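You operate a simulated robot arm through the tools that you are given. There is no shell and no other tool. Be economical: measure what you need, move in short steps, check, and stop when the job is done.

Carry out the task below with a simulated robot arm. There is one attempt and no reset: what you move stays moved.

JOB
Tilt both cradle wings as the wing card says and lock them.
Fine: set each wing before its knob goes to Lock.

It is judged by the outcome, as a careful person would: the job done as asked, and still so three seconds after it is handed in. It fails if anything else is knocked over, pushed out of place, dropped, spilled or broken.

ROBOT AND FRAMES
A 7-joint arm with a fingered hand on a trunk, on a base that drives. Base frame: it is fixed to the floor where the robot stands at the start and does not move with it; the origin is under the middle of the robot, x ahead of it, y to its left, z up; the surface under the hand at the start is at about z = 800. Readings come in mm, degrees, newtons and seconds.
With the tool pointing down near the work surface it reaches from about 100 to 800 mm from the robot's upright axis, wherever it stands. Its first joint turns from -143.0 to 143.0 degrees. Places, roughly: high wing of the book cradle [600, -300, 900]; lock knob of the high wing [500, -100, 800]; lock knob of the low wing [500, -600, 800]; low wing of the book cradle [600, -500, 800]. Payload 3 kg.
Tool frame: the origin (TCP) lies between the finger pads and is the grasp point; the fingertips stand 26 mm ahead of it; z points along the fingers, y is the line along which they close. Largest opening 148 mm; the body of the gripper starts 73 mm behind the TCP. The gripper is a hand of 3 fingers: y runs from the thumb to the fingers, the wrist lies at [0, 0, -229] in the tool frame.
Orientation is that of the tool frame in the base frame, as a unit quaternion [w, x, y, z]. With the fingers straight down and closing along the base's y, the tool's x points along the base's -x, its y along +y and its z along -z.

CONTROLS
- The arm moves only by the tool servo_tool. Its argument "plan" is a list that holds one entry, the list of rows, each a list of 6 numbers: the turn, a rotation vector about the tool's x, y, z in degrees, then the shift along the tool's x, y, z in m. In form: [[[ax, ay, az, x, y, z], ...]]. A call has 1 to 10 rows; each row is the pose to reach, as a shift and turn from the pose commanded when the call began, along the tool's axes at that moment. Each row takes 0.2 s and may step no farther than 50 mm and 8.6 degrees from the row before; otherwise, the whole call is refused. A pose out of reach is approached as far as the arm can. The call stops where the force on the tool passes 90 N (or 10 N more than at its start, if that is more) or the arm is blocked; 0.2 s more then pass. In this call time passes only in rows, and 0.2 s behind the last. It gives the time, the measured TCP pose, the force on the tool (base axes), the opening and the grip force at its end, in the units of the frame above (readings bear some noise), with the torque about the TCP (base axes, N m) and any sound that the robot's microphone picked up, and new pictures: "show" is both (left out), scene, wrist or none.
- Cameras (640 x 400 px; columns grow to the right, rows downward): "scene" is now at [126.9, -43.5, 1872.5]; the picture's right is [-0.67, -0.74, 0.00], its down [-0.66, 0.60, -0.45] and it looks along [0.33, -0.30, -0.89] (base axes); focal length 290 px, centre (320, 200). "wrist" rides on the gripper at [68, -39, -90] in the tool frame; the picture's right is [0.50, 0.87, 0.00], its down [-0.65, 0.38, -0.65] and it looks along [-0.57, 0.33, 0.76] (tool axes); focal length 222 px, centre (320, 200). There is no depth. A picture from a camera that has moved, and an enlarged one, comes with that camera's place and axes in the base frame and with its lens.
- slide_trunk(by): slides the trunk up (or, below 0, down) by that many mm; the arm and the scene camera ride with it, the base frame stays. It gives what a move gives, with no picture.
- steer(legs): drives the robot by 1 to 6 legs, each [ahead, left, turn to the left] in mm, mm and degrees, along the robot's own axes; the way and the turn of a leg run together, so that a leg with both is an arc; at most 1500 mm and 180 degrees a leg. The arm and the cameras ride along, it lands a little off, and it stops where it bumps. It gives what a move gives, and a new picture of the scene camera.
- move_fingers(finger1, finger2, thumb_bend): sets how far each is bent, from 0 (flat) to 1 (curled in); at 0.3 the hand is open as for a grip, at 0.7 the pads meet at the TCP. One left out holds its place. A second passes; each finger stops where it meets its share of the squeeze, and holds until it gets a number again. It is the only way to open and close the hand. It gives what a move gives, with no picture; readings hold the bend of each and the force on the fingers (four entries, about 0 where the hand has none), thumb and palm.
- pan_tilt(pan, tilt): turns the head with the scene camera to pan (to the left, within 86 degrees either way) and tilt (down, from -29 to 69), counted from straight ahead of the robot. It gives what a move gives, and a new picture of the scene camera.
- close_up(camera, box): a new picture of the part [left, top, right, bottom] of that camera's present view, enlarged. The clock stands still meanwhile.
- hand_in(): hands the job in; it is judged then, once.

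Work in short steps. Places have to be worked out from the pictures, the camera data and where the tool is seen: move nearer, look again, correct. Check each grasp and each placing, and mend what went wrong. You have 120 turns and 260 pictures in all, those below and enlarged ones among them. Open the gripper and draw the arm clear of the work before you hand the job in, unless the task says otherwise; then end with one line.

The tools are called after "Call:" as a command line: name --argument value ..., lists and objects as JSON in quotes. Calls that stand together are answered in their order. servo_tool: Moves the arm, as the interface text tells. Its arguments: {"type":"object","properties":{"plan":{"type":"array","items":{"type":"array","items":{"type":"array","items":{"type":"number"}}}},"show":{"type":"string","enum":["both","scene","wrist","none"]}},"required":["plan"]} The other tools are called the same way: slide_trunk (by) slides the trunk up or down; move_fingers (finger1, finger2, thumb_bend) moves the fingers one by one; steer (legs) drives the base; pan_tilt (pan, tilt) turns the head that bears the scene camera; close_up (camera, box) takes an enlarged picture of a part of a camera's view; hand_in () hands the job in.

At the start:

```text
time: 0.0
tcp_pos: [878.7, -214.6, 1000.0]
ee_rot: [0.001, 0.001, 1.0, -0.001]
contact_force: [0.0, -0.7, -0.1]
ft_torque: [-0.02, -0.01, 0.01]
opening: 147.9
grasp_force: 0.0
shape: jaw
bend: [0.3, 0.3, 0.3]
finger forces: [0.0, 0.1, 0.0, 0.0, 0.0, 0.1]
trunk travel left (down, up): [-825.0, 65.0]
robot x, y, heading: [0.6, 0.5, -0.1]
head pan, tilt: [-42.3, 63.5]
```

scene: 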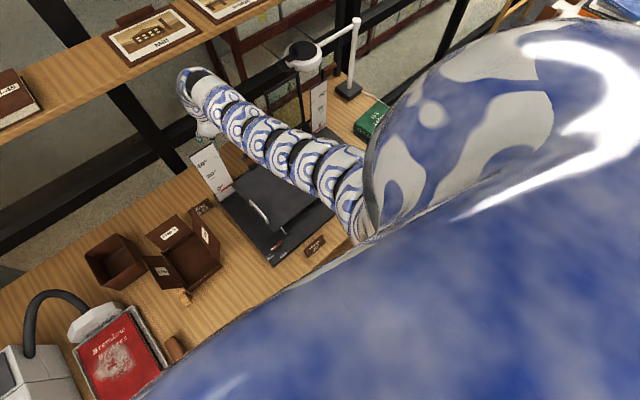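
wrist: 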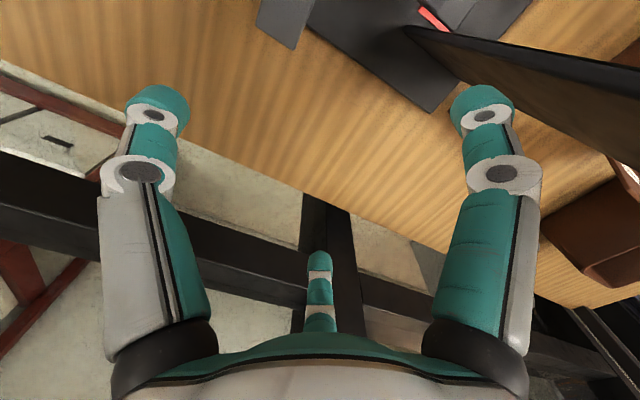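

I start with enlarged views of the cradle and of the cards around it.

Call:
close_up --camera "scene" --box '[180, 120, 360, 280]'

Call:
close_up --camera "scene" --box '[0, 0, 260, 160]'

Call:
close_up --camera "scene" --box '[60, 180, 240, 300]'

```text
2.50 times, centred on (270, 200) of scene
camera zoom: at [126.9, -43.5, 1872.5], right [-0.67, -0.74, 0.0], down [-0.66, 0.6, -0.45], along [0.33, -0.3, -0.89], focal length 725 px, centre (445, 200)
```

zoom: 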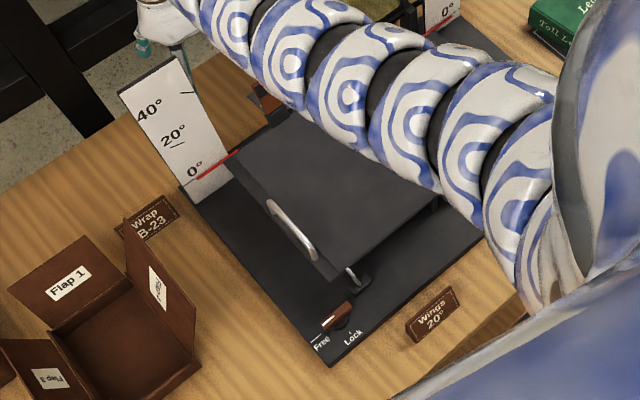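

```text
2.46 times, centred on (130, 80) of scene
camera zoom: at [126.9, -43.5, 1872.5], right [-0.67, -0.74, 0.0], down [-0.66, 0.6, -0.45], along [0.33, -0.3, -0.89], focal length 714 px, centre (788, 495)
```

zoom: 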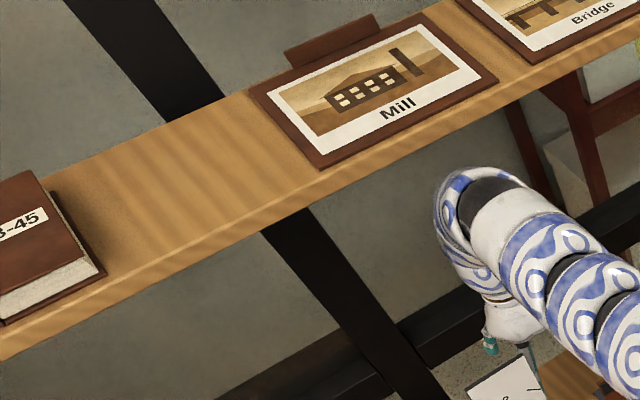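

```text
3.33 times, centred on (150, 240) of scene
camera zoom: at [126.9, -43.5, 1872.5], right [-0.67, -0.74, 0.0], down [-0.66, 0.6, -0.45], along [0.33, -0.3, -0.89], focal length 966 px, centre (887, 67)
```

zoom: 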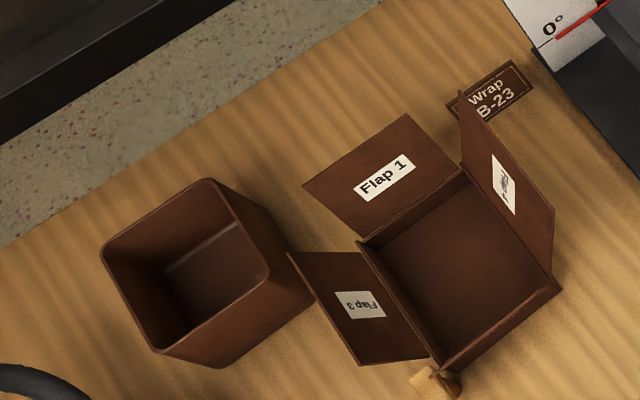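

The card reads "Wings 20°". The arm hides the right-hand side, so I lift it and swing it left, clear of the view.

Call:
servo_tool --plan '[[[0, 0, 0, 0, 0, -0.04], [0, 0, 0, 0.02, 0, -0.08], [0, 0, 0, 0.05, 0.02, -0.11], [0, 0, 0, 0.08, 0.05, -0.13], [0, 0, 0, 0.1, 0.09, -0.14], [0, 0, 0, 0.12, 0.13, -0.15], [0, 0, 0, 0.14, 0.17, -0.16], [0, 0, 0, 0.16, 0.21, -0.17], [0, 0, 0, 0.18, 0.25, -0.18], [0, 0, 0, 0.2, 0.29, -0.19]]]' --show "none"

Call:
servo_tool --plan '[[[0, 0, 0, 0.02, 0.04, 0], [0, 0, 0, 0.04, 0.08, 0], [0, 0, 0, 0.06, 0.12, 0], [0, 0, 0, 0.08, 0.16, 0], [0, 0, 0, 0.1, 0.2, 0], [0, 0, 0, 0.12, 0.24, 0]]]' --show "scene"

```text
time: 2.2
tcp_pos: [730.8, -48.9, 1128.1]
ee_rot: [0.007, 0.0, 1.0, -0.001]
contact_force: [0.1, 0.5, 0.8]
ft_torque: [0.0, 0.01, 0.0]
opening: 148.0
grasp_force: 0.0
shape: jaw
bend: [0.3, 0.3, 0.3]
finger forces: [0.0, 0.0, 0.0, 0.0, 0.1, 0.1]
out of reach, approached as far as the arm can: row 6, 7, 8, 9, 10
trunk travel left (down, up): [-825.0, 65.0]
robot x, y, heading: [-0.8, 4.5, -0.1]
head pan, tilt: [-42.3, 63.5]
```

```text
time: 3.6
tcp_pos: [616.7, 180.2, 1118.1]
ee_rot: [0.001, 0.0, 1.0, -0.001]
contact_force: [-0.2, 0.1, -0.2]
ft_torque: [0.02, -0.01, -0.02]
opening: 147.9
grasp_force: 0.1
shape: jaw
bend: [0.3, 0.3, 0.3]
finger forces: [0.1, 0.0, 0.0, 0.1, 0.0, 0.0]
out of reach, approached as far as the arm can: row 1, 2, 3, 4, 5, 6
trunk travel left (down, up): [-825.0, 65.0]
robot x, y, heading: [0.0, 0.0, -0.0]
head pan, tilt: [-42.3, 63.5]
camera scene: at [126.7, -43.2, 1872.5], right [-0.67, -0.74, 0.0], down [-0.66, 0.6, -0.45], along [0.33, -0.3, -0.89], focal length 290 px, centre (320, 200)
```

scene: 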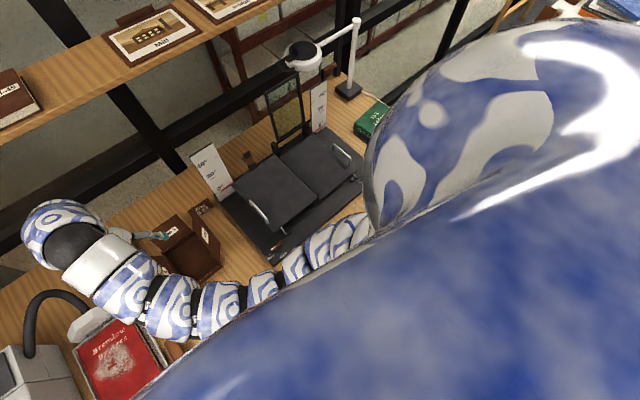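

Now both wings are visible; I enlarge the cradle.

Call:
close_up --camera "scene" --box '[180, 70, 380, 270]'

Call:
pan_tilt --pan -42 --tilt 45

```text
2.00 times, centred on (280, 170) of scene
camera zoom: at [126.7, -43.2, 1872.5], right [-0.67, -0.74, 0.0], down [-0.66, 0.6, -0.45], along [0.33, -0.3, -0.89], focal length 580 px, centre (400, 260)
```

zoom: 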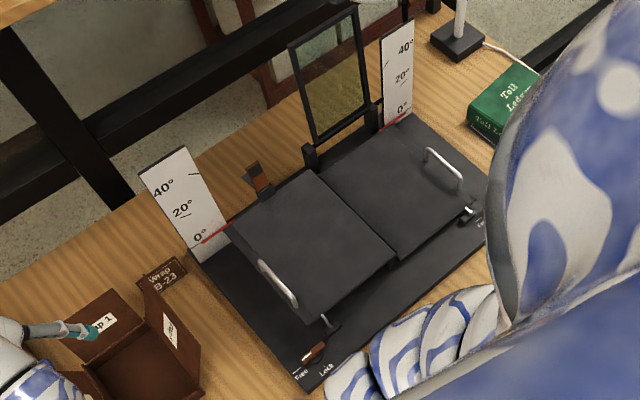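

```text
time: 4.4
tcp_pos: [617.0, 179.4, 1119.5]
ee_rot: [0.001, -0.001, 1.0, -0.002]
contact_force: [-0.5, -0.3, 0.6]
ft_torque: [-0.02, -0.02, -0.01]
opening: 147.7
grasp_force: 0.0
shape: jaw
bend: [0.3, 0.3, 0.3]
finger forces: [0.1, 0.0, 0.0, 0.0, 0.0, 0.0]
trunk travel left (down, up): [-825.0, 65.0]
robot x, y, heading: [-0.5, 0.3, 0.0]
head pan, tilt: [-42.0, 45.0]
camera scene: at [140.8, -55.6, 1895.8], right [-0.67, -0.74, 0.0], down [-0.53, 0.47, -0.71], along [0.53, -0.47, -0.71], focal length 290 px, centre (320, 200)
```

scene: 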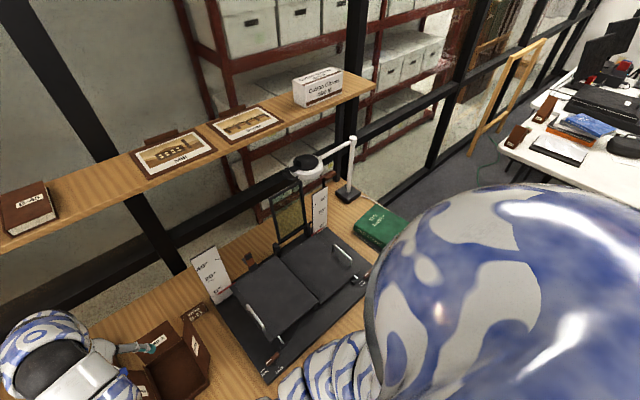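

Both wings read 0°. I estimate the high wing spans x≈500–760, y≈-170…-370, with its handle on the outer edge. I move the hand above the wing so the wrist camera can see that handle.

Call:
servo_tool --plan '[[[0, 0, 0, 0.01, -0.04, 0], [0, 0, 0, 0.02, -0.08, 0], [0, 0, 0, 0.03, -0.125, 0], [0, 0, 0, 0.04, -0.17, 0], [0, 0, 0, 0.05, -0.215, 0], [0, 0, 0, 0.06, -0.26, 0.01], [0, 0, 0, 0.08, -0.3, 0.02], [0, 0, 0, 0.09, -0.34, 0.03], [0, 0, 0, 0.1, -0.38, 0.035], [0, 0, 0, 0.11, -0.4, 0.04]]]' --show "both"

```text
time: 6.6
tcp_pos: [506.0, -221.1, 1081.4]
ee_rot: [0.001, 0.0, 1.0, 0.0]
contact_force: [0.4, -0.8, 0.4]
ft_torque: [-0.02, -0.01, 0.03]
opening: 148.0
grasp_force: 0.0
shape: jaw
bend: [0.3, 0.3, 0.3]
finger forces: [0.0, 0.0, 0.1, 0.1, 0.1, 0.0]
trunk travel left (down, up): [-825.0, 65.0]
robot x, y, heading: [-1.7, -0.5, -0.1]
head pan, tilt: [-42.0, 45.0]
camera scene: at [140.8, -55.9, 1895.9], right [-0.67, -0.74, 0.0], down [-0.53, 0.47, -0.71], along [0.53, -0.47, -0.71], focal length 290 px, centre (320, 200)
camera wrist: at [438.9, -260.0, 1171.8], right [-0.5, 0.87, 0.0], down [0.65, 0.38, 0.65], along [0.57, 0.33, -0.76], focal length 222 px, centre (320, 200)
```

scene: 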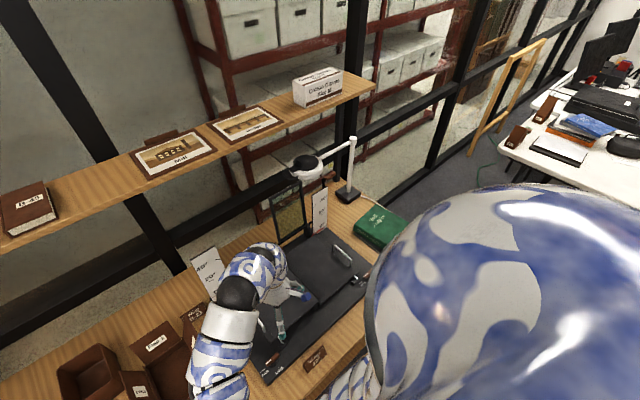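
wrist: 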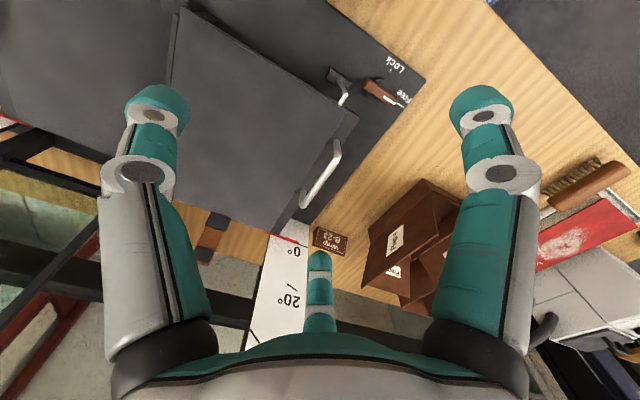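

I enlarge the handle, the knob and the scale.

Call:
close_up --camera "wrist" --box '[240, 40, 440, 240]'

Call:
close_up --camera "scene" --box '[240, 290, 340, 390]'

```text
2.00 times, centred on (340, 140) of wrist
camera zoom: at [438.9, -260.0, 1171.8], right [-0.5, 0.87, 0.0], down [0.65, 0.38, 0.65], along [0.57, 0.33, -0.76], focal length 444 px, centre (280, 320)
```

zoom: 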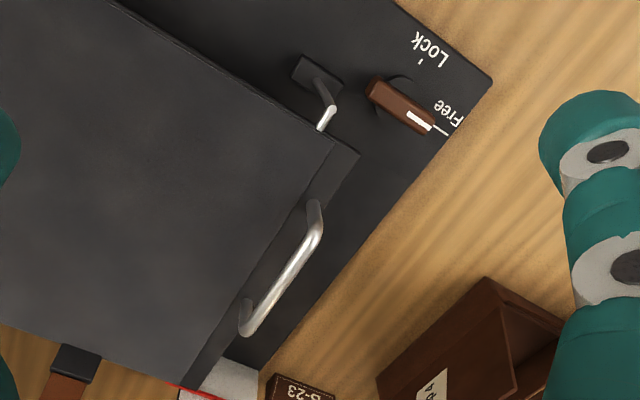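

```text
4.00 times, centred on (290, 340) of scene
camera zoom: at [140.8, -55.9, 1895.9], right [-0.67, -0.74, 0.0], down [-0.53, 0.47, -0.71], along [0.53, -0.47, -0.71], focal length 1160 px, centre (440, -360)
```

zoom: 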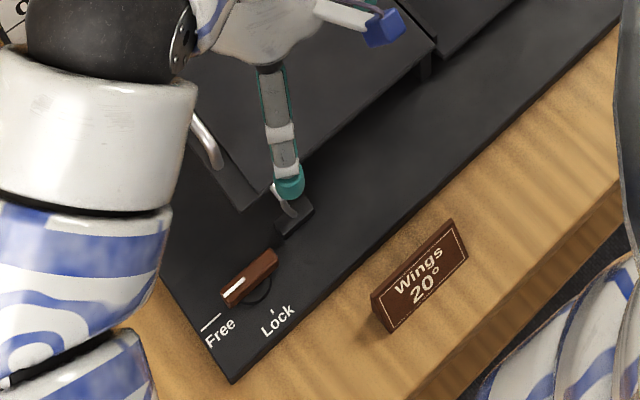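

Triangulating between the two cameras puts the high-wing handle bar along x≈543–645, y≈-168, top z≈925, standing upright on the outer rim. I move above its middle and look again.

Call:
servo_tool --plan '[[[0, 0, 0, -0.03, 0.018, 0.02], [0, 0, 0, -0.06, 0.036, 0.05], [0, 0, 0, -0.089, 0.053, 0.08], [0, 0, 0, -0.089, 0.053, 0.1]]]' --show "wrist"

Call:
pan_tilt --pan -35 --tilt 60

```text
time: 7.6
tcp_pos: [596.2, -167.8, 979.1]
ee_rot: [0.0, 0.0, 1.0, 0.0]
contact_force: [-0.4, -0.2, -0.3]
ft_torque: [-0.02, 0.0, 0.01]
opening: 147.8
grasp_force: 0.0
shape: jaw
bend: [0.3, 0.3, 0.3]
finger forces: [0.1, 0.0, 0.0, 0.0, 0.0, 0.0]
trunk travel left (down, up): [-825.0, 65.0]
robot x, y, heading: [-0.5, -2.8, -0.1]
head pan, tilt: [-42.0, 45.0]
camera wrist: at [528.1, -206.7, 1069.9], right [-0.5, 0.87, 0.0], down [0.66, 0.38, 0.65], along [0.57, 0.33, -0.76], focal length 222 px, centre (320, 200)
```

wrist: 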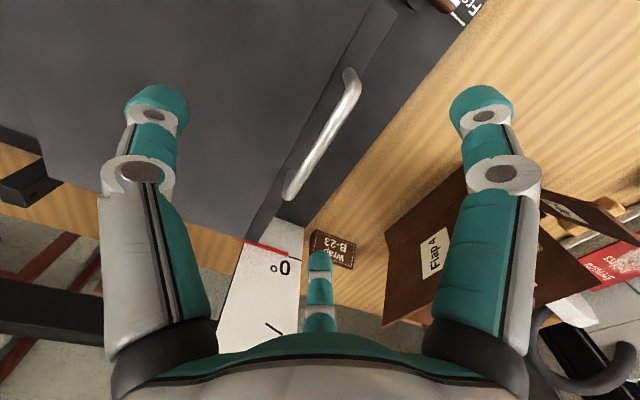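

```text
time: 8.4
tcp_pos: [595.6, -166.3, 978.7]
ee_rot: [0.0, 0.0, 1.0, -0.001]
contact_force: [-0.2, 0.6, 0.0]
ft_torque: [0.01, -0.07, 0.01]
opening: 147.8
grasp_force: 0.0
shape: jaw
bend: [0.3, 0.3, 0.3]
finger forces: [0.1, 0.0, 0.0, 0.0, 0.0, 0.2]
trunk travel left (down, up): [-825.0, 65.0]
robot x, y, heading: [-3.2, -0.5, -0.1]
head pan, tilt: [-35.0, 60.0]
camera scene: at [135.0, -39.7, 1876.4], right [-0.57, -0.82, 0.0], down [-0.71, 0.5, -0.5], along [0.41, -0.29, -0.87], focal length 290 px, centre (320, 200)
```

scene: 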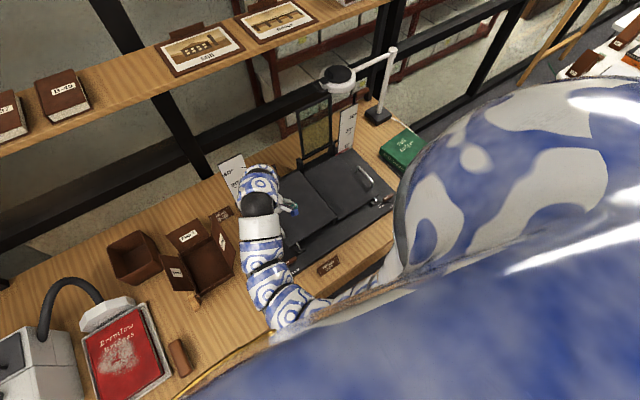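

The handle lies as computed. I lower to z≈937 and watch the force.

Call:
servo_tool --plan '[[[0, 0, 0, 0, -0.002, 0.015], [0, 0, 0, 0, -0.002, 0.03], [0, 0, 0, 0, -0.002, 0.042]]]' --show "wrist"

```text
time: 9.2
tcp_pos: [596.3, -170.9, 936.5]
ee_rot: [0.0, 0.0, 1.0, -0.001]
contact_force: [0.1, 0.2, 0.3]
ft_torque: [-0.03, 0.0, 0.02]
opening: 148.1
grasp_force: 0.0
shape: jaw
bend: [0.3, 0.3, 0.3]
finger forces: [0.0, 0.1, 0.0, 0.0, 0.0, 0.0]
trunk travel left (down, up): [-825.0, 65.0]
robot x, y, heading: [-4.0, -1.3, 0.1]
head pan, tilt: [-35.0, 60.0]
camera wrist: at [528.8, -209.2, 1028.4], right [-0.5, 0.87, 0.0], down [0.65, 0.38, 0.65], along [0.57, 0.33, -0.76], focal length 222 px, centre (320, 200)
```

wrist: 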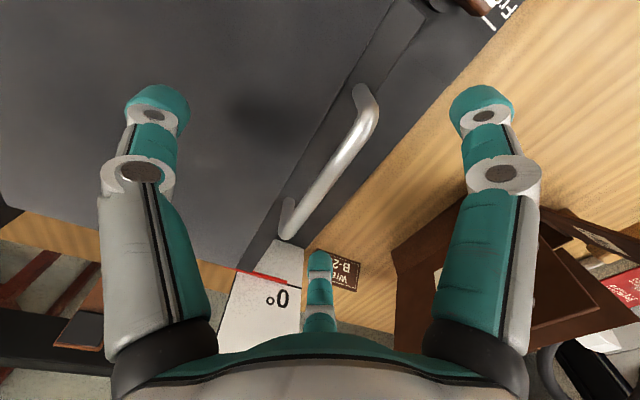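

The bar is centred between the fingers. I lower 7 mm more and close gently.

Call:
servo_tool --plan '[[[0, 0, 0, 0, 0, 0.007]]]' --show "none"

Call:
move_fingers --finger1 0.55 --finger2 0.55 --thumb_bend 0.55

Call:
close_up --camera "wrist" --box '[120, 0, 520, 250]'

```text
time: 9.6
tcp_pos: [594.9, -169.3, 930.9]
ee_rot: [0.001, 0.0, 1.0, 0.0]
contact_force: [0.3, 0.9, -1.2]
ft_torque: [-0.02, 0.0, -0.02]
opening: 148.0
grasp_force: 0.0
shape: jaw
bend: [0.3, 0.3, 0.3]
finger forces: [0.0, 0.1, 0.1, 0.0, 0.1, 0.0]
trunk travel left (down, up): [-825.0, 65.0]
robot x, y, heading: [0.9, 2.8, -0.1]
head pan, tilt: [-35.0, 60.0]
```

```text
time: 10.6
tcp_pos: [597.1, -169.5, 930.6]
ee_rot: [-0.001, -0.001, 1.0, -0.002]
contact_force: [0.0, 0.3, 0.2]
ft_torque: [-0.01, -0.04, 0.04]
opening: 46.4
grasp_force: 0.0
shape: fingers
bend: [0.55, 0.55, 0.55]
finger forces: [0.0, 0.0, 0.1, 0.0, 0.0, 0.1]
trunk travel left (down, up): [-825.0, 65.0]
robot x, y, heading: [-0.5, -0.4, 0.0]
head pan, tilt: [-35.0, 60.0]
```

```text
1.60 times, centred on (320, 125) of wrist
camera zoom: at [528.9, -208.9, 1021.9], right [-0.5, 0.87, 0.0], down [0.65, 0.38, 0.65], along [0.57, 0.33, -0.76], focal length 355 px, centre (320, 320)
```

zoom: 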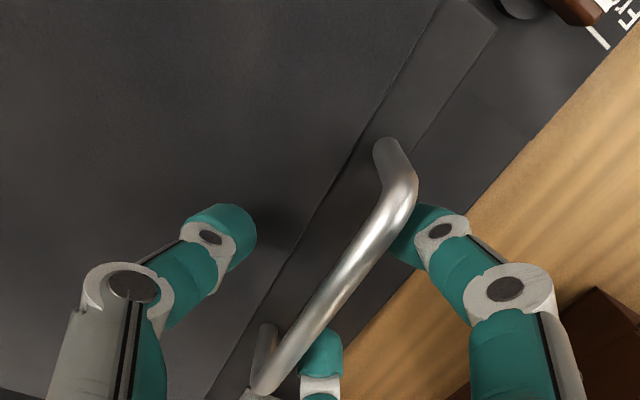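

The fingers straddle the bar with their tips below it. I close to grip.

Call:
move_fingers --finger1 0.7 --finger2 0.7 --thumb_bend 0.7

Call:
close_up --camera "wrist" --box '[120, 0, 520, 250]'

```text
time: 11.6
tcp_pos: [595.9, -169.8, 930.5]
ee_rot: [0.0, 0.0, 1.0, -0.002]
contact_force: [-0.9, 3.9, -1.7]
ft_torque: [0.0, -0.02, 0.04]
opening: 1.5
grasp_force: 1.3
shape: fingers
bend: [0.68, 0.68, 0.7]
finger forces: [1.4, 1.5, 0.0, 0.0, 0.1, 0.0]
trunk travel left (down, up): [-825.0, 65.0]
robot x, y, heading: [0.8, 0.3, -0.1]
head pan, tilt: [-35.0, 60.0]
```

```text
1.60 times, centred on (320, 125) of wrist
camera zoom: at [529.0, -208.7, 1021.8], right [-0.5, 0.87, 0.0], down [0.65, 0.38, 0.65], along [0.57, 0.33, -0.76], focal length 355 px, centre (320, 320)
```

zoom: 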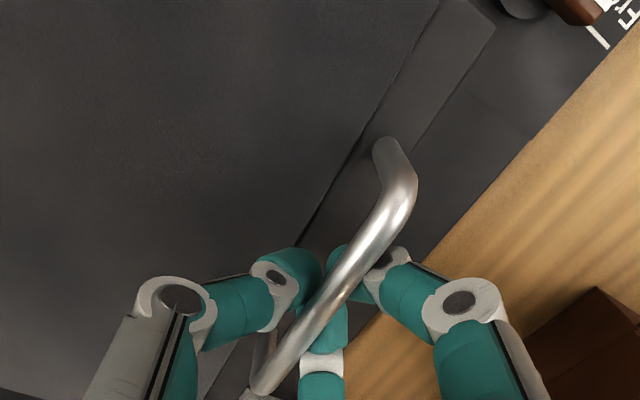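

The fingers touch and the thumb barely does. I bend the thumb more, and the fingers a little.

Call:
move_fingers --finger1 0.75 --finger2 0.75 --thumb_bend 0.85

Call:
close_up --camera "wrist" --box '[120, 0, 520, 250]'

```text
time: 12.6
tcp_pos: [597.0, -170.8, 931.0]
ee_rot: [-0.001, 0.0, 1.0, -0.001]
contact_force: [0.0, -8.1, -3.4]
ft_torque: [-0.06, 0.0, 0.0]
opening: 0.2
grasp_force: 9.9
shape: fingers
bend: [0.73, 0.73, 0.75]
finger forces: [0.0, 0.0, 0.0, 0.1, 19.4, 0.0]
trunk travel left (down, up): [-825.0, 65.0]
robot x, y, heading: [-1.2, 0.9, 0.0]
head pan, tilt: [-35.0, 60.0]
```

```text
1.60 times, centred on (320, 125) of wrist
camera zoom: at [529.0, -209.9, 1021.6], right [-0.5, 0.87, 0.0], down [0.66, 0.38, 0.65], along [0.57, 0.33, -0.76], focal length 355 px, centre (320, 320)
```

zoom: 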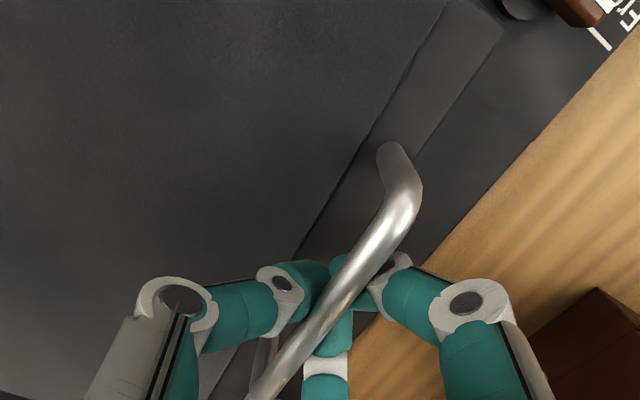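

The handle is gripped and the fingers are hooked under the bar. I lift along an arc about the hinge (y≈-372) to about 8° first.

Call:
servo_tool --plan '[[[-2, 0, 0, 0, -0.0015, -0.007], [-4, 0, 0, 0, -0.0033, -0.014], [-6, 0, 0, 0, -0.0053, -0.021], [-8, 0, 0, 0, -0.0075, -0.0277]]]' --show "both"

```text
time: 13.6
tcp_pos: [596.0, -177.8, 958.4]
ee_rot: [0.0, 0.0, 0.998, 0.07]
contact_force: [0.2, -9.7, -5.4]
ft_torque: [-0.04, 0.0, 0.02]
opening: 0.0
grasp_force: 10.2
shape: fingers
bend: [0.73, 0.73, 0.75]
finger forces: [0.0, 0.0, 0.1, 0.0, 20.0, 0.0]
trunk travel left (down, up): [-825.0, 65.0]
robot x, y, heading: [-2.2, 0.6, -0.1]
head pan, tilt: [-35.0, 60.0]
camera scene: at [135.5, -40.8, 1876.3], right [-0.57, -0.82, 0.0], down [-0.71, 0.5, -0.5], along [0.41, -0.29, -0.87], focal length 290 px, centre (320, 200)
camera wrist: at [529.0, -229.5, 1043.2], right [-0.5, 0.86, 0.12], down [0.66, 0.28, 0.7], along [0.57, 0.43, -0.7], focal length 222 px, centre (320, 200)
```

scene: 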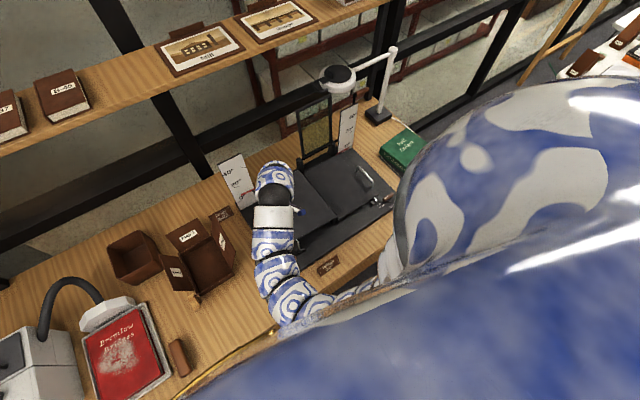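
wrist: 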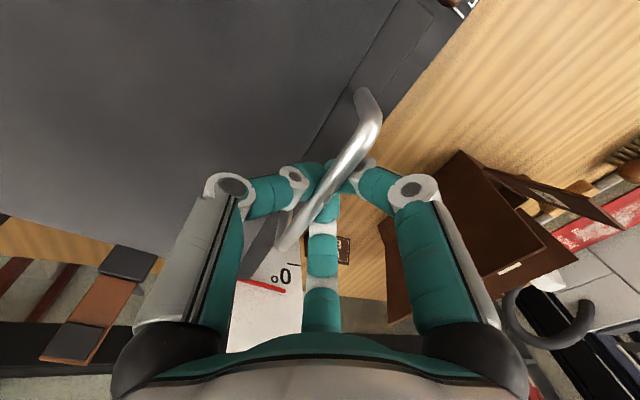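

The wing follows the hand and the load is low. I check the pointer from the scene camera.

Call:
close_up --camera "scene" --box '[210, 140, 270, 220]'

Call:
close_up --camera "wrist" --box '[200, 230, 330, 360]'

```text
5.00 times, centred on (240, 180) of scene
camera zoom: at [135.5, -40.8, 1876.3], right [-0.57, -0.82, 0.0], down [-0.71, 0.5, -0.5], along [0.41, -0.29, -0.87], focal length 1450 px, centre (720, 300)
```

zoom: 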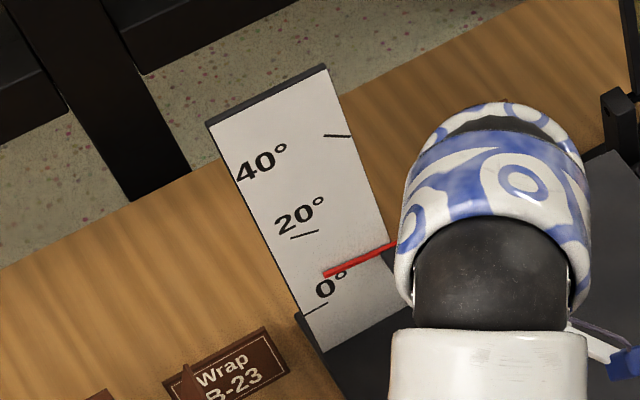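

```text
3.08 times, centred on (265, 295) of wrist
camera zoom: at [529.0, -229.5, 1043.2], right [-0.5, 0.86, 0.12], down [0.66, 0.28, 0.7], along [0.57, 0.43, -0.7], focal length 684 px, centre (489, -92)
```

zoom: 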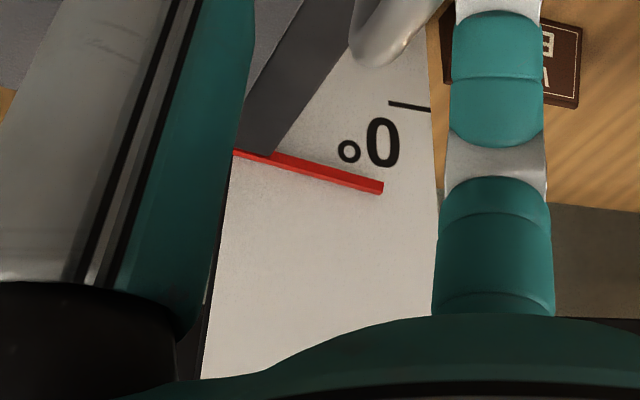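

The pointer reads about 8°. I continue the same arc, in the tool frame, by 11° to about 19°, then read it again.

Call:
servo_tool --plan '[[[-2, 0, 0, 0, -0.0015, -0.007], [-4, 0, 0, 0, -0.0033, -0.014], [-6, 0, 0, 0, -0.0053, -0.021], [-8, 0, 0, 0, -0.0075, -0.0277], [-10, 0, 0, 0, -0.01, -0.0345], [-11, 0, 0, 0, -0.0113, -0.0378]]]' --show "none"

Call:
close_up --camera "scene" --box '[210, 140, 270, 220]'

Call:
close_up --camera "wrist" --box '[200, 200, 360, 360]'

```text
time: 15.0
tcp_pos: [596.8, -195.0, 994.5]
ee_rot: [0.0, 0.0, 0.986, 0.166]
contact_force: [-0.8, -9.6, -8.5]
ft_torque: [-0.02, 0.0, -0.02]
opening: 0.0
grasp_force: 10.8
shape: fingers
bend: [0.73, 0.73, 0.75]
finger forces: [0.0, 0.0, 0.0, 0.0, 21.1, 0.0]
trunk travel left (down, up): [-825.0, 65.0]
robot x, y, heading: [-0.0, -0.6, 0.3]
head pan, tilt: [-35.0, 60.0]
```

```text
5.00 times, centred on (240, 180) of scene
camera zoom: at [135.7, -41.2, 1876.3], right [-0.57, -0.82, 0.0], down [-0.71, 0.5, -0.5], along [0.41, -0.29, -0.87], focal length 1450 px, centre (720, 300)
```

zoom: 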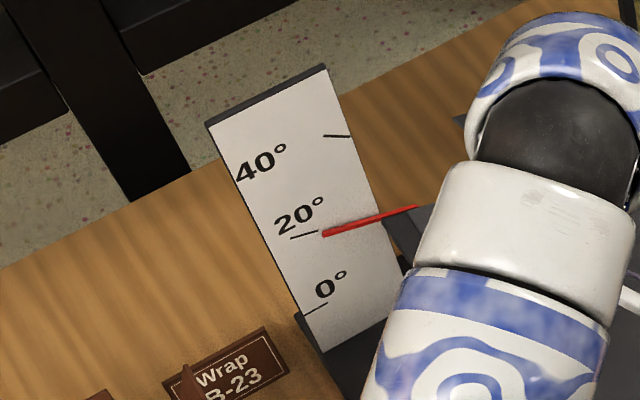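

```text
2.50 times, centred on (280, 280) of wrist
camera zoom: at [529.0, -260.7, 1067.7], right [-0.5, 0.82, 0.28], down [0.66, 0.14, 0.74], along [0.57, 0.56, -0.61], focal length 555 px, centre (420, 0)
```

zoom: 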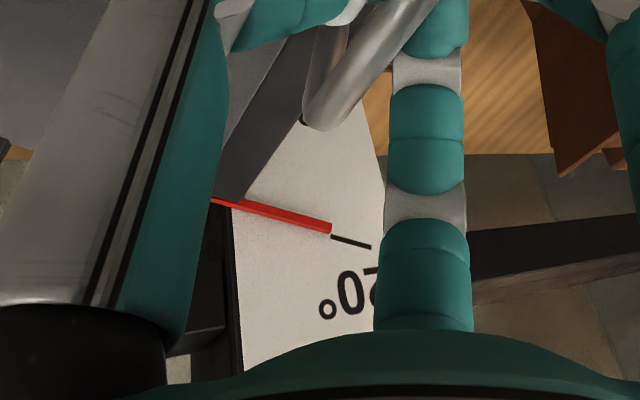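

The tool tilt reads 19.1° and the pointer is just short of the 20° tick. I add about 0.9°.

Call:
servo_tool --plan '[[[-0.9, 0, 0, 0, -0.0006, -0.0032]]]' --show "none"

Call:
close_up --camera "wrist" --box '[230, 250, 330, 330]'

Call:
close_up --camera "scene" --box '[220, 160, 260, 210]'

```text
time: 15.4
tcp_pos: [597.0, -195.9, 996.8]
ee_rot: [0.001, -0.001, 0.985, 0.17]
contact_force: [-1.6, -9.0, -6.9]
ft_torque: [-0.04, -0.01, -0.03]
opening: 0.2
grasp_force: 9.7
shape: fingers
bend: [0.73, 0.73, 0.75]
finger forces: [0.0, 0.0, 0.0, 0.1, 20.6, 0.0]
trunk travel left (down, up): [-825.0, 65.0]
robot x, y, heading: [-1.1, -0.6, -0.0]
head pan, tilt: [-35.0, 60.0]
```

```text
5.00 times, centred on (280, 290) of wrist
camera zoom: at [528.9, -262.7, 1068.4], right [-0.5, 0.82, 0.29], down [0.65, 0.14, 0.74], along [0.57, 0.56, -0.6], focal length 1111 px, centre (520, -250)
```

zoom: 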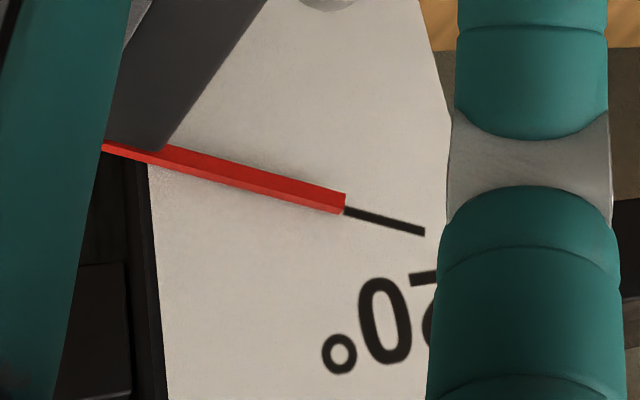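

```text
8.00 times, centred on (240, 185) of scene
camera zoom: at [135.5, -40.8, 1876.3], right [-0.57, -0.82, 0.0], down [-0.71, 0.5, -0.5], along [0.41, -0.29, -0.87], focal length 2320 px, centre (960, 320)
```

zoom: 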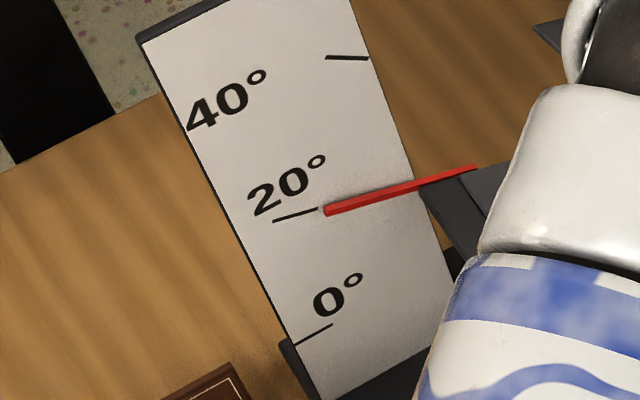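

The pointer is within about half a degree. I nudge 0.4° more, then open the fingers and see whether the wing stays.

Call:
servo_tool --plan '[[[-0.4, 0, 0, 0, -0.0003, -0.0014]]]' --show "none"

Call:
move_fingers --finger1 0.65 --finger2 0.65 --thumb_bend 0.65

Call:
close_up --camera "wrist" --box '[200, 150, 400, 330]'

Call:
close_up --camera "scene" --box '[220, 160, 260, 210]'

```text
time: 15.8
tcp_pos: [597.6, -193.9, 993.8]
ee_rot: [0.0, 0.0, 0.984, 0.176]
contact_force: [-2.1, -6.6, -4.0]
ft_torque: [-0.01, -0.02, -0.02]
opening: 0.0
grasp_force: 8.4
shape: fingers
bend: [0.73, 0.73, 0.76]
finger forces: [0.0, 0.0, 0.1, 0.0, 17.2, 0.1]
out of reach, approached as far as the arm can: row 1
trunk travel left (down, up): [-825.0, 65.0]
robot x, y, heading: [3.5, 1.3, -0.0]
head pan, tilt: [-35.0, 60.0]
```

```text
time: 16.8
tcp_pos: [597.3, -194.2, 992.9]
ee_rot: [0.001, 0.0, 0.985, 0.175]
contact_force: [0.4, -0.6, -0.2]
ft_torque: [0.01, -0.03, -0.02]
opening: 13.6
grasp_force: 0.1
shape: fingers
bend: [0.65, 0.65, 0.65]
finger forces: [0.0, 0.1, 0.1, 0.0, 0.0, 0.1]
trunk travel left (down, up): [-825.0, 65.0]
robot x, y, heading: [0.8, 1.4, 0.0]
head pan, tilt: [-35.0, 60.0]
```

```text
2.22 times, centred on (300, 240) of wrist
camera zoom: at [529.9, -262.5, 1065.9], right [-0.5, 0.81, 0.3], down [0.65, 0.13, 0.75], along [0.57, 0.57, -0.6], focal length 494 px, centre (364, 111)
```

zoom: 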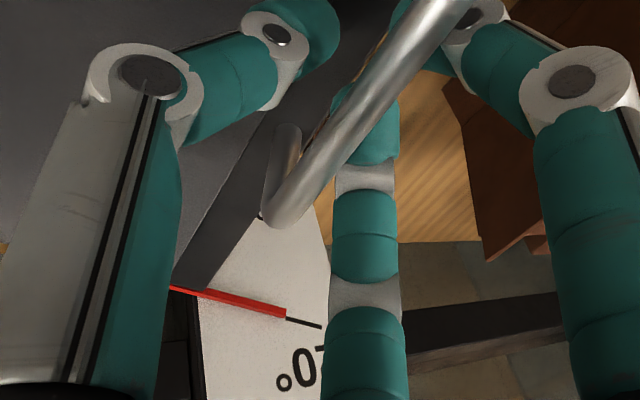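

```text
8.00 times, centred on (240, 185) of scene
camera zoom: at [135.0, -39.5, 1876.4], right [-0.57, -0.82, 0.0], down [-0.71, 0.5, -0.5], along [0.41, -0.29, -0.87], focal length 2320 px, centre (960, 320)
```

zoom: 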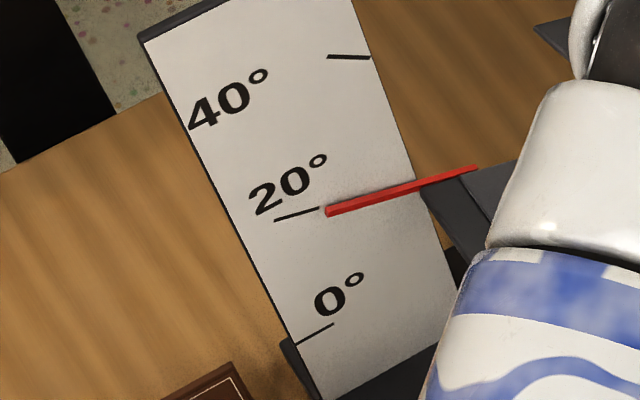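

The wing stays with the grip released, reading about 20°. I open the hand fully and raise the trunk to leave the handle straight upward.

Call:
move_fingers --finger1 0.3 --finger2 0.3 --thumb_bend 0.3

Call:
slide_trunk --by 60

Call:
servo_tool --plan '[[[6, 0, 0, 0, 0, -0.005], [12, 0, 0, 0, 0.0, -0.01], [20, 0, 0, 0, 0.0, -0.01]]]' --show "both"

```text
time: 17.8
tcp_pos: [597.0, -195.4, 993.2]
ee_rot: [0.001, 0.001, 0.985, 0.174]
contact_force: [-0.4, 0.8, -0.3]
ft_torque: [0.0, 0.01, 0.04]
opening: 126.5
grasp_force: 0.1
shape: fingers
bend: [0.3, 0.3, 0.3]
finger forces: [0.0, 0.0, 0.0, 0.0, 0.1, 0.1]
trunk travel left (down, up): [-825.0, 65.0]
robot x, y, heading: [1.0, 1.6, -0.0]
head pan, tilt: [-35.0, 60.0]
```

```text
time: 18.8
tcp_pos: [598.0, -194.6, 1054.5]
ee_rot: [0.0, -0.001, 0.985, 0.175]
contact_force: [-0.5, -0.1, -0.5]
ft_torque: [0.0, 0.02, 0.0]
opening: 126.7
grasp_force: 0.0
shape: fingers
bend: [0.3, 0.3, 0.3]
finger forces: [0.0, 0.1, 0.0, 0.0, 0.0, 0.0]
trunk travel left (down, up): [-885.0, 5.0]
robot x, y, heading: [1.4, 4.2, -0.1]
head pan, tilt: [-35.0, 60.0]
```

```text
time: 19.6
tcp_pos: [596.6, -198.5, 1063.4]
ee_rot: [0.002, 0.0, 1.0, 0.001]
contact_force: [-0.6, -0.7, -0.8]
ft_torque: [-0.02, 0.01, -0.02]
opening: 126.6
grasp_force: 0.1
shape: fingers
bend: [0.3, 0.3, 0.3]
finger forces: [0.0, 0.0, 0.0, 0.1, 0.0, 0.0]
trunk travel left (down, up): [-885.0, 5.0]
robot x, y, heading: [0.4, -1.0, 0.2]
head pan, tilt: [-35.0, 60.0]
camera scene: at [134.8, -39.0, 1936.4], right [-0.57, -0.82, 0.0], down [-0.71, 0.5, -0.5], along [0.41, -0.29, -0.87], focal length 290 px, centre (320, 200)
camera wrist: at [529.9, -237.3, 1154.7], right [-0.5, 0.87, 0.0], down [0.65, 0.38, 0.66], along [0.57, 0.33, -0.75], focal length 222 px, centre (320, 200)
```

scene: 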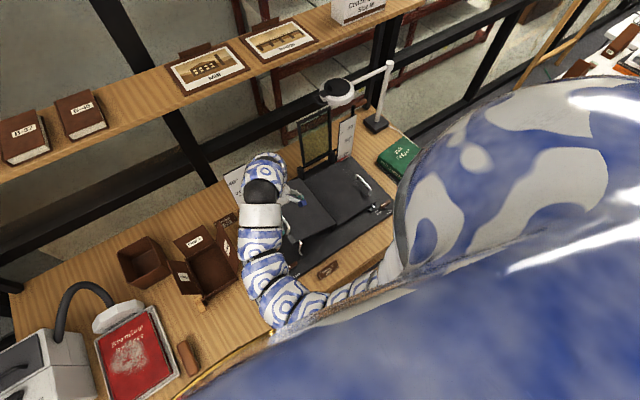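
wrist: 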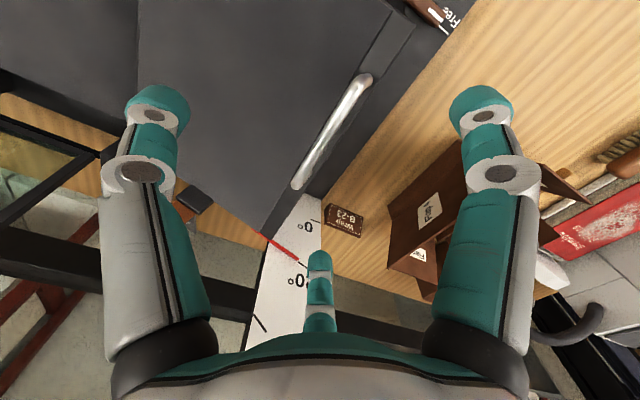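

The knob, measured from the earlier wrist view, is a bar lever centred near (478, -138, 830). It lies along y pointing to Free, and Lock is toward the robot (-x), a 90° turn. I move back for a closer look at it and the pointer.

Call:
servo_tool --plan '[[[0, 0, 0, 0.045, 0.01, 0], [0, 0, 0, 0.09, 0.02, 0], [0, 0, 0, 0.135, 0.03, 0], [0, 0, 0, 0.18, 0.035, 0], [0, 0, 0, 0.216, 0.038, 0], [0, 0, 0, 0.216, 0.038, 0.04], [0, 0, 0, 0.216, 0.038, 0.08]]]' --show "both"

Call:
close_up --camera "wrist" --box '[200, 50, 440, 250]'

Call:
close_up --camera "scene" --box '[200, 120, 360, 280]'

```text
time: 21.2
tcp_pos: [385.9, -158.6, 975.6]
ee_rot: [0.002, 0.0, 1.0, 0.0]
contact_force: [0.4, 0.1, 0.0]
ft_torque: [0.03, 0.02, -0.02]
opening: 127.0
grasp_force: 0.1
shape: fingers
bend: [0.3, 0.3, 0.3]
finger forces: [0.0, 0.0, 0.0, 0.0, 0.0, 0.0]
out of reach, approached as far as the arm can: row 3, 4, 5, 6, 7
trunk travel left (down, up): [-885.0, 5.0]
robot x, y, heading: [-1.4, 1.4, 0.2]
head pan, tilt: [-35.0, 60.0]
camera scene: at [134.4, -39.5, 1936.4], right [-0.57, -0.82, 0.0], down [-0.71, 0.5, -0.5], along [0.41, -0.29, -0.87], focal length 290 px, centre (320, 200)
camera wrist: at [318.5, -198.1, 1066.3], right [-0.5, 0.87, 0.0], down [0.65, 0.38, 0.66], along [0.57, 0.33, -0.75], focal length 222 px, centre (320, 200)
```

scene: 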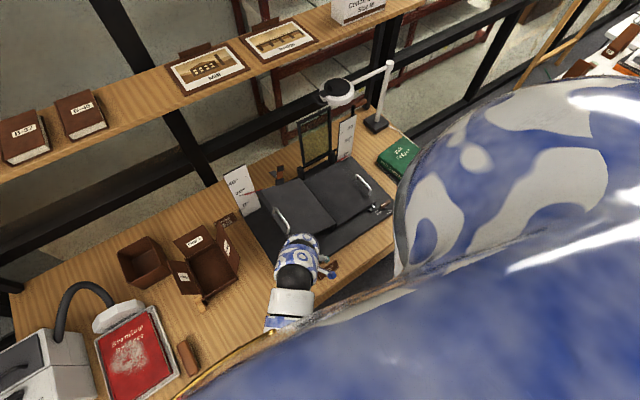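
wrist: 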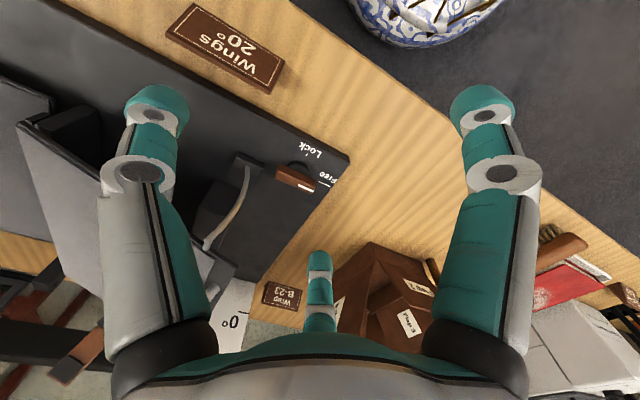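

```text
2.00 times, centred on (320, 150) of wrist
camera zoom: at [318.5, -198.1, 1066.3], right [-0.5, 0.87, 0.0], down [0.65, 0.38, 0.66], along [0.57, 0.33, -0.75], focal length 444 px, centre (320, 300)
```

zoom: 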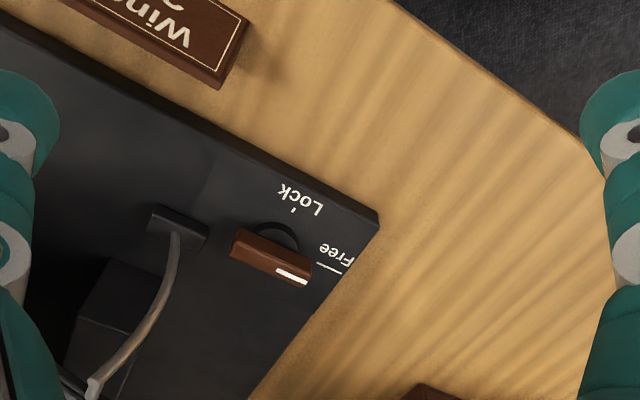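

```text
2.50 times, centred on (280, 200) of scene
camera zoom: at [134.4, -39.5, 1936.4], right [-0.57, -0.82, 0.0], down [-0.71, 0.5, -0.5], along [0.41, -0.29, -0.87], focal length 725 px, centre (420, 200)
```

zoom: 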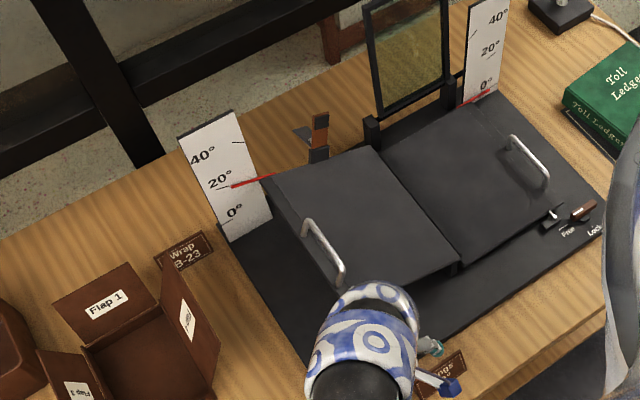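

The lever is centred near (477, -139), with its top at z≈838 and spanning y -165…-111. I close the fingers into a probe, lean the wrist toward +y to clear the raised wing, and hover beyond the lever's pointer end.

Call:
move_fingers --finger1 0.7 --finger2 0.7 --thumb_bend 0.7

Call:
servo_tool --plan '[[[6, 0, 0, 0, 0.03, 0], [12, 0, 0, -0.02, 0.06, 0], [18, 0, 0, -0.05, 0.09, 0.005], [24, 0, 0, -0.09, 0.097, 0.01], [30, 0, 0, -0.124, 0.097, 0.016]]]' --show "both"

Call:
close_up --camera "wrist" --box '[160, 50, 480, 250]'

```text
time: 22.2
tcp_pos: [386.8, -158.5, 974.8]
ee_rot: [0.001, 0.0, 1.0, 0.001]
contact_force: [0.1, 0.1, 0.2]
ft_torque: [0.01, 0.01, 0.02]
opening: 0.1
grasp_force: 0.0
shape: fingers
bend: [0.69, 0.69, 0.7]
finger forces: [0.0, 0.1, 0.0, 0.1, 0.0, 0.0]
trunk travel left (down, up): [-885.0, 5.0]
robot x, y, heading: [0.3, 3.5, 0.1]
head pan, tilt: [-35.0, 60.0]
```

```text
time: 23.4
tcp_pos: [510.3, -61.2, 958.5]
ee_rot: [0.0, 0.0, 0.966, -0.259]
contact_force: [0.3, 0.5, -0.3]
ft_torque: [-0.05, 0.01, -0.04]
opening: 0.2
grasp_force: 0.1
shape: fingers
bend: [0.69, 0.69, 0.7]
finger forces: [0.0, 0.0, 0.0, 0.0, 0.0, 0.1]
trunk travel left (down, up): [-885.0, 5.0]
robot x, y, heading: [-2.9, 1.8, -0.1]
head pan, tilt: [-35.0, 60.0]
camera scene: at [136.0, -39.0, 1936.3], right [-0.57, -0.82, 0.0], down [-0.71, 0.5, -0.5], along [0.41, -0.29, -0.87], focal length 290 px, centre (320, 200)
camera wrist: at [443.5, -50.3, 1057.8], right [-0.5, 0.75, -0.43], down [0.66, 0.65, 0.38], along [0.57, -0.1, -0.82], focal length 222 px, centre (320, 200)
```

scene: 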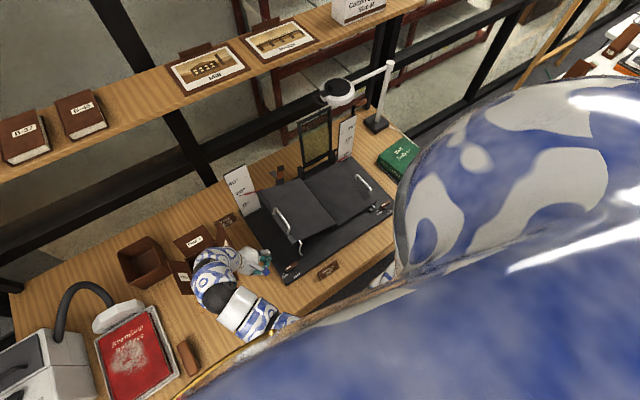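
wrist: 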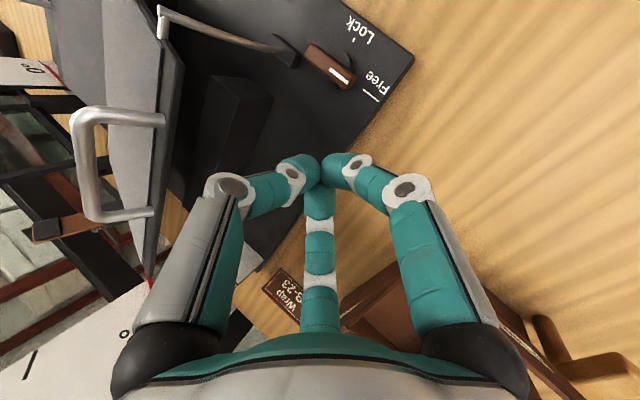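

```text
2.00 times, centred on (320, 150) of wrist
camera zoom: at [443.5, -50.3, 1057.8], right [-0.5, 0.75, -0.43], down [0.66, 0.65, 0.38], along [0.57, -0.1, -0.82], focal length 444 px, centre (320, 300)
```

zoom: 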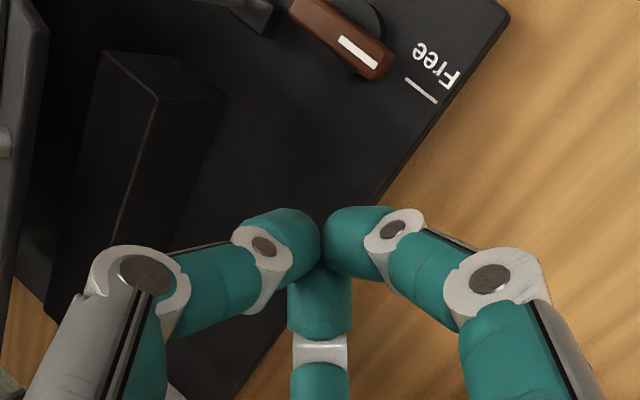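

The probe is at the right side of the lever with a clear view. I descend in two stages beside the lever's pointer end, at x≈512.

Call:
servo_tool --plan '[[[0, 0, 0, -0.001, 0.006, 0.03], [0, 0, 0, -0.002, 0.012, 0.06], [0, 0, 0, -0.002, 0.016, 0.085]]]' --show "wrist"

```text
time: 24.2
tcp_pos: [513.4, -91.3, 879.8]
ee_rot: [0.001, 0.001, 0.966, -0.257]
contact_force: [0.3, -0.8, 0.2]
ft_torque: [0.0, 0.02, 0.02]
opening: 0.2
grasp_force: 0.1
shape: fingers
bend: [0.69, 0.69, 0.7]
finger forces: [0.0, 0.0, 0.0, 0.1, 0.0, 0.1]
trunk travel left (down, up): [-885.0, 5.0]
robot x, y, heading: [-2.6, -3.3, 0.0]
head pan, tilt: [-35.0, 60.0]
camera wrist: at [446.2, -80.0, 976.9], right [-0.5, 0.75, -0.43], down [0.65, 0.65, 0.38], along [0.57, -0.09, -0.82], focal length 222 px, centre (320, 200)
```

wrist: 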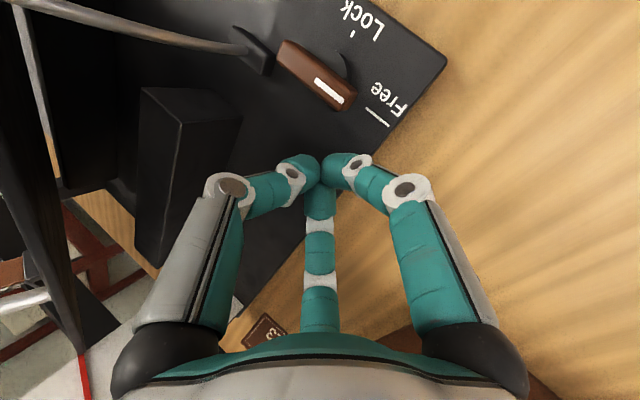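

The probe tip is about 31 mm above its contact height and clear of the lever. I lower it along the tool axis.

Call:
servo_tool --plan '[[[0, 0, 0, 0, 0, 0.015], [0, 0, 0, 0, 0, 0.033]]]' --show "wrist"

```text
time: 24.8
tcp_pos: [513.3, -107.4, 849.8]
ee_rot: [0.002, 0.001, 0.966, -0.258]
contact_force: [-1.0, 0.1, -0.7]
ft_torque: [0.02, 0.03, 0.0]
opening: 0.2
grasp_force: 0.0
shape: fingers
bend: [0.69, 0.69, 0.7]
finger forces: [0.1, 0.0, 0.0, 0.1, 0.0, 0.1]
trunk travel left (down, up): [-885.0, 5.0]
robot x, y, heading: [0.4, -3.8, -0.1]
head pan, tilt: [-35.0, 60.0]
camera wrist: at [445.7, -96.7, 948.4], right [-0.5, 0.75, -0.43], down [0.65, 0.65, 0.38], along [0.57, -0.09, -0.82], focal length 222 px, centre (320, 200)
```

wrist: 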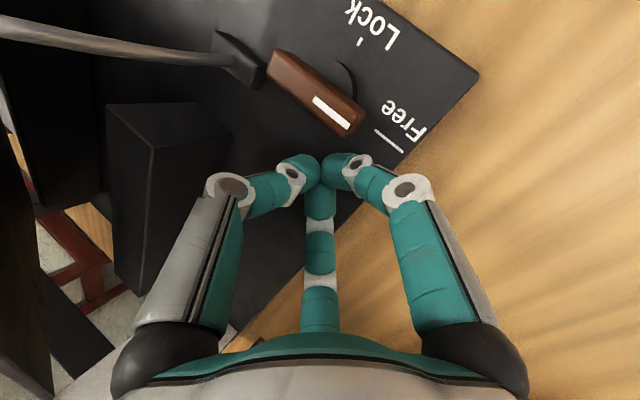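

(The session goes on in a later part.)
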